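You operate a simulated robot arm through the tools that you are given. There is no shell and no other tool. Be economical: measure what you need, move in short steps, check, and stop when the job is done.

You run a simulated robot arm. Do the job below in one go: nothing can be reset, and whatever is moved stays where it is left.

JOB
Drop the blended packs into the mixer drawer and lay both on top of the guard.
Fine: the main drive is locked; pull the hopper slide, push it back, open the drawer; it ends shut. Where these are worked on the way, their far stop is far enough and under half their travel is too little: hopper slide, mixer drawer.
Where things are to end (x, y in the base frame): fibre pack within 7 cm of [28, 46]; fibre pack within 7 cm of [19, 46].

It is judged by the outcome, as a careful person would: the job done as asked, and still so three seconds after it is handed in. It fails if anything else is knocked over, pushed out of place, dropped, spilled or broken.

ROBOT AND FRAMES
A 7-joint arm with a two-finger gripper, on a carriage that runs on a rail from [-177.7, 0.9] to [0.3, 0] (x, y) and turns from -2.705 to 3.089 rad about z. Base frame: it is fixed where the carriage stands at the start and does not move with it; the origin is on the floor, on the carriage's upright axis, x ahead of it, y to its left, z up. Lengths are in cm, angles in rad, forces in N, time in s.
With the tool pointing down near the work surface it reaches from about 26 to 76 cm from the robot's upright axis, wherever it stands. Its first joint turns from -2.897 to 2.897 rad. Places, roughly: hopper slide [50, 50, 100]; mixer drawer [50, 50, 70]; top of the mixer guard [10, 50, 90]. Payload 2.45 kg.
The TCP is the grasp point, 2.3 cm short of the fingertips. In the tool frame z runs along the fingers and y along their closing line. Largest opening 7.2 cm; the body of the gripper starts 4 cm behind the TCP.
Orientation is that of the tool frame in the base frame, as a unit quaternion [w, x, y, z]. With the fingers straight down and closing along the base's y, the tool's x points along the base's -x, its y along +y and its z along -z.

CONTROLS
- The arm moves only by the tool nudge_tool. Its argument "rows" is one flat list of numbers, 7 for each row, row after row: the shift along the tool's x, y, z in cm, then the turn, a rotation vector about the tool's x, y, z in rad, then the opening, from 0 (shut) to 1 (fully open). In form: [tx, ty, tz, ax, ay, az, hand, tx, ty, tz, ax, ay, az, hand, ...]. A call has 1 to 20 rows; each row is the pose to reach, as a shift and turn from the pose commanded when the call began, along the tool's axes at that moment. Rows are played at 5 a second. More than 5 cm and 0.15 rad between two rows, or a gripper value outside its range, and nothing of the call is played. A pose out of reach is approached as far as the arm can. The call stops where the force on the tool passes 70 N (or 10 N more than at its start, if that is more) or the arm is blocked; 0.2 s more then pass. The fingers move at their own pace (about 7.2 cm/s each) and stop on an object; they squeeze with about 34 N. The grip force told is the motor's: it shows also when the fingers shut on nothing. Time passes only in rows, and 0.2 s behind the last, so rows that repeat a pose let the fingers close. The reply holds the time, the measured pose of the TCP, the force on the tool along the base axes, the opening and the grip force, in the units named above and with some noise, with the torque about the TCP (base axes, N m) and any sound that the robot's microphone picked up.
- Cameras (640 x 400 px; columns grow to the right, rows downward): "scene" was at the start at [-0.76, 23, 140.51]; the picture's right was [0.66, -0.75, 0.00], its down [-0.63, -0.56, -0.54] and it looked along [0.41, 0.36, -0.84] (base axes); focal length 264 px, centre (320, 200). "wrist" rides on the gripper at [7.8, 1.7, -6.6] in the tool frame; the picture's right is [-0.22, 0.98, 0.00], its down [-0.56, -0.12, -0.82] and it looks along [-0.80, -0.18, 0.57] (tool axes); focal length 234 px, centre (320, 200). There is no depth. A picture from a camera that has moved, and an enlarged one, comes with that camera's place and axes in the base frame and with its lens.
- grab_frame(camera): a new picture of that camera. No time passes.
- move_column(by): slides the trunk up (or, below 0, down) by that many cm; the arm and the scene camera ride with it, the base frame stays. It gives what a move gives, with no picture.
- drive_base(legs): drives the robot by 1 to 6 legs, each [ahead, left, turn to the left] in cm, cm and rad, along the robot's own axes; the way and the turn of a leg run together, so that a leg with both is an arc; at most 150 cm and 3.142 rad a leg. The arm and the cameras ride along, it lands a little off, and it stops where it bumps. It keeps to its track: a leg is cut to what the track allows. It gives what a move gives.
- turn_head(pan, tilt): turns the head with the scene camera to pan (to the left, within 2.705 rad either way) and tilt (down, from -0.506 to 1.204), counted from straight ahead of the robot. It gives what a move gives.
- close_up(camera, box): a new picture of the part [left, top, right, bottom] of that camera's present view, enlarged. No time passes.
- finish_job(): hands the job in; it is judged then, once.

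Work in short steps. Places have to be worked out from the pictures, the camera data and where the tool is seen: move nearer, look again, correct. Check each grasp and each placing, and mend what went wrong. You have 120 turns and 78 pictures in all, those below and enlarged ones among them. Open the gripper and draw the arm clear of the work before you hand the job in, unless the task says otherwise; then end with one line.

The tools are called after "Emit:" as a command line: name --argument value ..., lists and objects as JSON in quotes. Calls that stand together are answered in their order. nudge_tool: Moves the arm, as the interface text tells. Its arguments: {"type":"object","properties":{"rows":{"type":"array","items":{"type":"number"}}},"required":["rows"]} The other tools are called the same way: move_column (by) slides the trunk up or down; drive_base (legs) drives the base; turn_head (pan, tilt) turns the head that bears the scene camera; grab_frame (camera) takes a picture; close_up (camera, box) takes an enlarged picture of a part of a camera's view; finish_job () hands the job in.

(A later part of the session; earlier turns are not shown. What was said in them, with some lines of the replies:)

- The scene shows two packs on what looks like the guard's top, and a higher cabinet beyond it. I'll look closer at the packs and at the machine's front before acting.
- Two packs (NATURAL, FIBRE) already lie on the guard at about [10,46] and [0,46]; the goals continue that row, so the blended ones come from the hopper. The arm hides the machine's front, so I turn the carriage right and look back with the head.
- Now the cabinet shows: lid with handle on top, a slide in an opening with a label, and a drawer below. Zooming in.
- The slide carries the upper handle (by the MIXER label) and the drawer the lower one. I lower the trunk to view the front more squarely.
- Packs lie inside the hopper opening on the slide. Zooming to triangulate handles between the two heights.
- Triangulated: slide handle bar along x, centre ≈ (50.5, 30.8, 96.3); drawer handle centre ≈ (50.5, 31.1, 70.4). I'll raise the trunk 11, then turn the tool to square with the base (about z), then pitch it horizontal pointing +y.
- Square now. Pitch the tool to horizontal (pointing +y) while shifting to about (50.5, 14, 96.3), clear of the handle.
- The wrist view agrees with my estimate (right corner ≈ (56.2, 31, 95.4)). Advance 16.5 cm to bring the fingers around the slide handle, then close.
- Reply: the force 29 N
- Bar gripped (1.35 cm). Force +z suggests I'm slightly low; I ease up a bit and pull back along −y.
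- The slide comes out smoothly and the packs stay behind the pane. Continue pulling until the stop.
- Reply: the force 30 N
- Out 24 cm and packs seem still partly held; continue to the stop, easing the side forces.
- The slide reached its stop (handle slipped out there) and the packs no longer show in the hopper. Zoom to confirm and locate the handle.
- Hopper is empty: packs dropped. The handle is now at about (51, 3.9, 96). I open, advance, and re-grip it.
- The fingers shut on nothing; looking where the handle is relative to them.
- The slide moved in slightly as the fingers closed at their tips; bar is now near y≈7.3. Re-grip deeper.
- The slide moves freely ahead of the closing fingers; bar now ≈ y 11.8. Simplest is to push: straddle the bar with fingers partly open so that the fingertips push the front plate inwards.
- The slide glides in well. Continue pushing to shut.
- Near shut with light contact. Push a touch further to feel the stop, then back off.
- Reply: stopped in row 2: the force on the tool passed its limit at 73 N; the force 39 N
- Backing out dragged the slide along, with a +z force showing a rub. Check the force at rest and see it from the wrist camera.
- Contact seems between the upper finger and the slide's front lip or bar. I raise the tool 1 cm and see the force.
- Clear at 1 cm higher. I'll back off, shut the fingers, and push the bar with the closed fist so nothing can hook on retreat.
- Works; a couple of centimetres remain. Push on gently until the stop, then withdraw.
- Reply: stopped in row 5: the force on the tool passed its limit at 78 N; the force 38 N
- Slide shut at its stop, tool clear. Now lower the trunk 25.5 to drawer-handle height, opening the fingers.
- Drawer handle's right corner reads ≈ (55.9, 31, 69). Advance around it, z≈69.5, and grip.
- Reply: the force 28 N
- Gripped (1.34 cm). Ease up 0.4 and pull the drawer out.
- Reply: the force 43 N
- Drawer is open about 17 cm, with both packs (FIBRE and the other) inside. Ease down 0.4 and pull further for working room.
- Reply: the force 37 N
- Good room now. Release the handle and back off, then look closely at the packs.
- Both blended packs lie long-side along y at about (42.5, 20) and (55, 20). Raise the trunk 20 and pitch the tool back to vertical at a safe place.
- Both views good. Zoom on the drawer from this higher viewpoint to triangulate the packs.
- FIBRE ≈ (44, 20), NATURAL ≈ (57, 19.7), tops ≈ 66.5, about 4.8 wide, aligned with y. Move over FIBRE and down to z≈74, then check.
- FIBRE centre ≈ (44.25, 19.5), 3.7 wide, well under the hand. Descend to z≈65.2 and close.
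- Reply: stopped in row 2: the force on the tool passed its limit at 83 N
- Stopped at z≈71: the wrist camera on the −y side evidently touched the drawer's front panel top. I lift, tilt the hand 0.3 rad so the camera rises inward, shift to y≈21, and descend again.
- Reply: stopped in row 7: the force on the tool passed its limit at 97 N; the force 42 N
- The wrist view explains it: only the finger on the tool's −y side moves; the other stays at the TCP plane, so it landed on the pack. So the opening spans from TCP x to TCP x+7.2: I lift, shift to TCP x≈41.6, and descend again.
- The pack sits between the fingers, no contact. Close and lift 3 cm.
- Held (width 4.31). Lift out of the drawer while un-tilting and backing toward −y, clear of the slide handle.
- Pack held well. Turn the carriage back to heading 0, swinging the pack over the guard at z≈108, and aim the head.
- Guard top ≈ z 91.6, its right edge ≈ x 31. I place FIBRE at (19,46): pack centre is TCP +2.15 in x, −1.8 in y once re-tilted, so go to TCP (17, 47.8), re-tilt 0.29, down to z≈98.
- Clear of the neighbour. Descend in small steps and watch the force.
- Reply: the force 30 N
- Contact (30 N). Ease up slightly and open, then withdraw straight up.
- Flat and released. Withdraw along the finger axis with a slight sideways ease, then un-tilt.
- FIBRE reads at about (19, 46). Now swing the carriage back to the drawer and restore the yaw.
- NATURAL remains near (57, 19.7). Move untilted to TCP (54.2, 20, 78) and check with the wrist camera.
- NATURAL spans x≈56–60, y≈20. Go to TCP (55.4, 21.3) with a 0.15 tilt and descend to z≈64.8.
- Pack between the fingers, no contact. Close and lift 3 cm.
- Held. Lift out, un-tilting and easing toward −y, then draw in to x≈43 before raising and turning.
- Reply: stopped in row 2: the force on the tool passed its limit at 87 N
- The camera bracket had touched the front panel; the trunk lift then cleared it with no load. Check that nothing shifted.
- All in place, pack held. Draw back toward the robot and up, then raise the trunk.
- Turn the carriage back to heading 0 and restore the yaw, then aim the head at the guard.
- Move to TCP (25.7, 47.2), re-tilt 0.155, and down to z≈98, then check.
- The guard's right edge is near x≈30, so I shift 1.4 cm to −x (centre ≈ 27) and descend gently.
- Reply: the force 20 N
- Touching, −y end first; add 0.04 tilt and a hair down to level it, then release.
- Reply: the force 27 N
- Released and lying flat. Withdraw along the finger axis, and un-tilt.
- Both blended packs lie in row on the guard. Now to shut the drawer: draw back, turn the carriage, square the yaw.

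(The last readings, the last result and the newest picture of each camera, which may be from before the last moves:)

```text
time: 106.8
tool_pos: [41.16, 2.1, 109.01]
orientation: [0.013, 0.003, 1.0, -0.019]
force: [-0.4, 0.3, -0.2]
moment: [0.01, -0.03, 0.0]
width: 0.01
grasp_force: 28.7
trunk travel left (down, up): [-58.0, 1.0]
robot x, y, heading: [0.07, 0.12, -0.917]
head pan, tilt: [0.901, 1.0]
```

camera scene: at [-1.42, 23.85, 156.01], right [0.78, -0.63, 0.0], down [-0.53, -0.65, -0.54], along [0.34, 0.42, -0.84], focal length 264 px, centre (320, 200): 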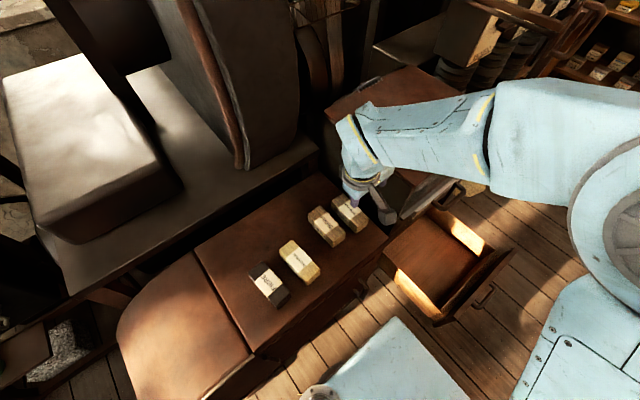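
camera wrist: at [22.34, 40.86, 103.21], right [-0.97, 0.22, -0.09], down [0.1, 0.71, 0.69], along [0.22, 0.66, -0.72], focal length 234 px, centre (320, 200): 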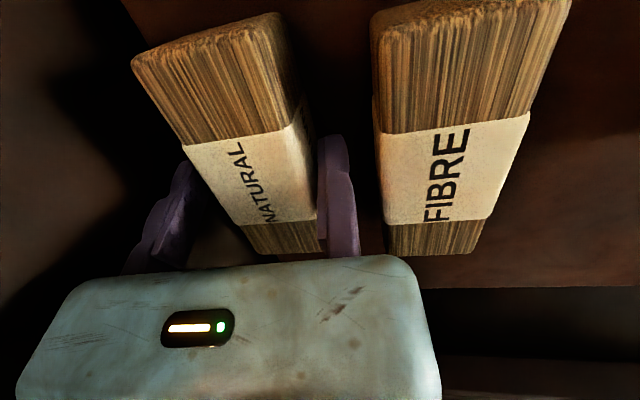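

Pitch the tool to horizontal again while moving to about (50, −3), fingers shut.

Emit:
nudge_tool --rows '[-0.8, -0.4, 0, -0.134, 0, 0, 0, -1.5, -0.8, 0, -0.268, 0, 0, 0, -2.3, -1.2, 0, -0.402, 0, 0, 0, -3, -1.7, 0, -0.536, 0, 0, 0, -3.8, -2.1, 0, -0.67, 0, 0, 0, -4.5, -2.5, 0, -0.804, 0, 0, 0, -5.3, -2.9, 0, -0.938, 0, 0, 0, -6, -3.3, 0, -1.072, 0, 0, 0, -6.8, -3.7, 0, -1.206, 0, 0, 0, -7.5, -4.2, 0, -1.34, 0, 0, 0, -8.3, -4.6, 0, -1.474, 0, 0, 0, -9, -5, 0, -1.609, 0, 0, 0]'

Emit:
move_column --by -39.5

Emit:
turn_head --pan 1.5 --tilt 0.85

Emit:
grab_frame --camera "scene"

```text
time: 109.5
tool_pos: [50.14, -2.93, 109.3]
orientation: [0.01, -0.008, 0.706, 0.708]
force: [-0.3, -0.4, 0.0]
moment: [0.03, -0.02, 0.02]
width: 0.0
grasp_force: 28.2
trunk travel left (down, up): [-58.0, 1.0]
robot x, y, heading: [0.04, 0.12, -0.913]
head pan, tilt: [0.901, 1.0]
```

```text
time: 113.2
tool_pos: [50.22, -2.94, 69.93]
orientation: [0.01, -0.008, 0.707, 0.707]
force: [0.6, -0.3, -0.3]
moment: [0.02, -0.02, -0.01]
width: 0.0
grasp_force: 28.7
trunk travel left (down, up): [-18.5, 40.5]
robot x, y, heading: [-0.28, 0.34, -0.916]
head pan, tilt: [0.901, 1.0]
```

```text
time: 114.2
tool_pos: [49.93, -2.84, 69.91]
orientation: [0.01, -0.008, 0.706, 0.708]
force: [0.0, 0.3, 0.4]
moment: [0.03, -0.01, 0.03]
width: 0.0
grasp_force: 28.1
trunk travel left (down, up): [-18.5, 40.5]
robot x, y, heading: [-0.65, -0.02, -0.923]
head pan, tilt: [1.499, 0.85]
```

```text
16 pictures are left
camera scene: at [17.53, 20.18, 117.61], right [0.55, -0.84, 0.0], down [-0.63, -0.41, -0.66], along [0.55, 0.36, -0.75], focal length 264 px, centre (320, 200)
```

scene: 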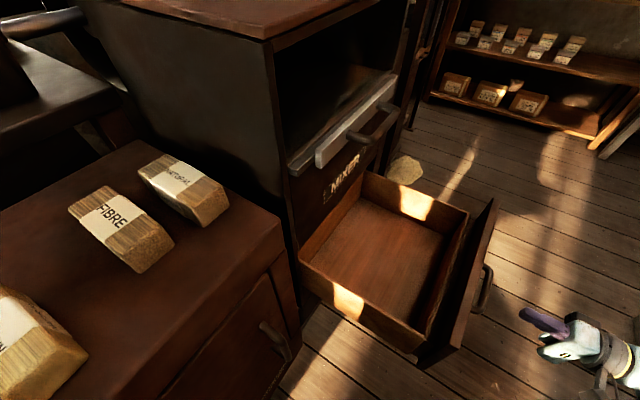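

Drawer empty; both packs flat on the guard. Handle bar centre ≈ z 69: drop 0.8 and push the bar with the shut fingers.

Emit:
nudge_tool --rows '[0, -0.8, 1.5, 0, 0, 0, 0, 0, -0.8, 3.5, 0, 0, 0, 0, 0, -0.8, 5, 0, 0, 0, 0, 0, -0.8, 6.5, 0, 0, 0, 0, 0, -0.8, 8, 0, 0, 0, 0, 0, -0.8, 9.5, 0, 0, 0, 0, 0, -0.8, 11, 0, 0, 0, 0, 0, -0.8, 12.5, 0, 0, 0, 0, 0, -0.8, 14, 0, 0, 0, 0, 0, -0.8, 15.5, 0, 0, 0, 0]'

Emit:
grab_frame --camera "scene"

```text
time: 116.4
tool_pos: [50.03, 12.64, 69.03]
orientation: [0.01, -0.008, 0.707, 0.708]
force: [-0.4, -0.3, 0.3]
moment: [0.01, 0.04, 0.0]
width: 0.0
grasp_force: 29.1
trunk travel left (down, up): [-18.5, 40.5]
robot x, y, heading: [-0.14, 0.46, -0.916]
head pan, tilt: [1.499, 0.85]
```

```text
15 pictures are left
camera scene: at [17.52, 20.17, 117.62], right [0.55, -0.84, 0.0], down [-0.63, -0.41, -0.66], along [0.55, 0.36, -0.75], focal length 264 px, centre (320, 200)
```

scene: 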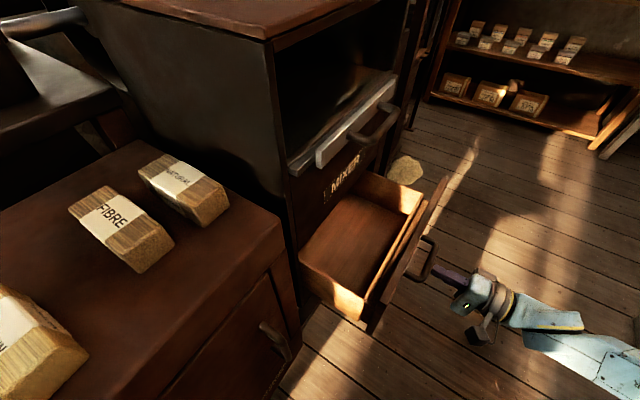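

The drawer is sliding in. Push on to the stop.

Emit:
nudge_tool --rows '[0, 0, 1.5, 0, 0, 0, 0, 0, 0, 3, 0, 0, 0, 0, 0, 0, 4.5, 0, 0, 0, 0, 0, 0, 6, 0, 0, 0, 0, 0, 0, 7.5, 0, 0, 0, 0, 0, 0, 9, 0, 0, 0, 0, 0, 0, 10.5, 0, 0, 0, 0, 0, 0, 12, 0, 0, 0, 0, 0, 0, 13.2, 0, 0, 0, 0, 0, 0, 14.2, 0, 0, 0, 0, 0, 0, 15, 0, 0, 0, 0, 0, 0, 15.6, 0, 0, 0, 0, 0, 0, 16.2, 0, 0, 0, 0]'

Emit:
grab_frame --camera "scene"

```text
time: 119.3
tool_pos: [50.35, 28.2, 68.9]
orientation: [0.011, -0.006, 0.707, 0.707]
force: [-9.2, -24.7, 6.3]
moment: [0.18, 0.1, 0.38]
width: 0.59
grasp_force: 28.4
trunk travel left (down, up): [-18.5, 40.5]
robot x, y, heading: [0.19, 0.1, -0.923]
head pan, tilt: [1.499, 0.85]
stopped in row 13: the force on the tool passed its limit at 74 N (the readings are from after the stop); the commanded pose is now the measured one
```

```text
14 pictures are left
camera scene: at [17.48, 19.96, 117.67], right [0.54, -0.84, 0.0], down [-0.63, -0.41, -0.66], along [0.55, 0.36, -0.75], focal length 264 px, centre (320, 200)
```

scene: 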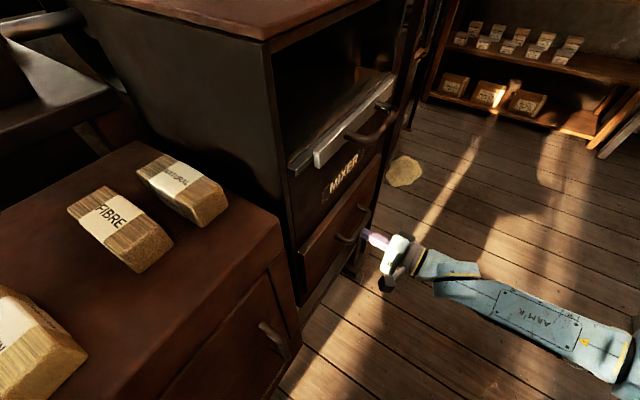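

Shut at its stop; fingertips slightly wedged on the bar. Open a little and withdraw slowly.

Emit:
nudge_tool --rows '[0, 0, 0, 0, 0, 0, 0.3, 0, 0, 0, 0, 0, 0, 0.3, 0, 0, -0.7, 0, 0, 0, 0.3, 0, 0, -1.5, 0, 0, 0, 0.3, 0, 0, -4, 0, 0, 0, 0.3, 0, 0, -8, 0, 0, 0, 1, 0, 0, -12, 0, 0, 0, 1]'

Emit:
close_up --camera "scene" --box '[270, 50, 430, 320]'

```text
time: 121.0
tool_pos: [50.12, 16.49, 68.83]
orientation: [0.011, -0.006, 0.708, 0.706]
force: [-0.3, 0.7, -0.6]
moment: [0.04, -0.02, 0.0]
width: 7.21
grasp_force: 0.0
trunk travel left (down, up): [-18.5, 40.5]
robot x, y, heading: [-0.07, 0.1, -0.923]
head pan, tilt: [1.499, 0.85]
```

```text
1.48 times, centred on (350, 185) of scene
camera zoom: at [17.55, 20.18, 117.6], right [0.55, -0.84, 0.0], down [-0.63, -0.41, -0.66], along [0.55, 0.36, -0.75], focal length 391 px, centre (276, 222)
```

zoom: 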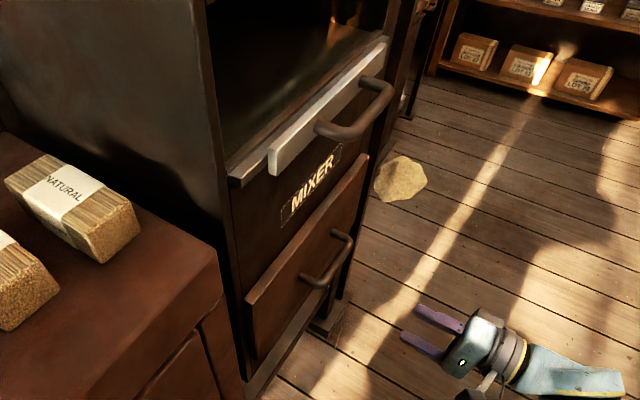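

Drawer and slide are both flush shut, packs flat on the guard, gripper open. Draw the arm further clear before handing in.

Emit:
nudge_tool --rows '[0, 0, -4, 0, 0, 0, 1, 0, 0, -8, 0, 0, 0, 1, 0, 0, -12, 0, 0, 0, 1]'

Emit:
grab_frame --camera "scene"

```text
time: 121.8
tool_pos: [50.23, 4.49, 68.72]
orientation: [0.009, -0.006, 0.709, 0.706]
force: [-0.3, 0.9, 0.2]
moment: [-0.02, -0.01, 0.01]
width: 7.21
grasp_force: 0.0
trunk travel left (down, up): [-18.5, 40.5]
robot x, y, heading: [-0.35, -0.03, -0.921]
head pan, tilt: [1.499, 0.85]
```

```text
12 pictures are left
camera scene: at [17.55, 20.17, 117.61], right [0.55, -0.84, 0.0], down [-0.63, -0.41, -0.66], along [0.55, 0.36, -0.75], focal length 264 px, centre (320, 200)
```

scene: 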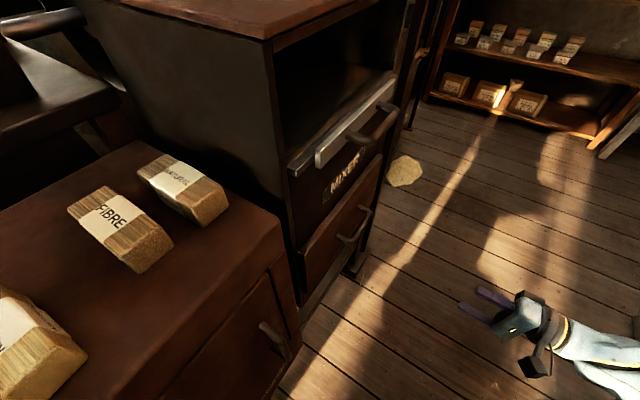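

Everything is in its place and the arm is clear; handing in.

Emit:
finish_job

```text
The job is handed in.
```

The job is handed in: both blended packs lie flat on top of the guard, at about (19, 46) and (27, 46), with the hopper slide pushed back, the drawer shut and the arm drawn clear.
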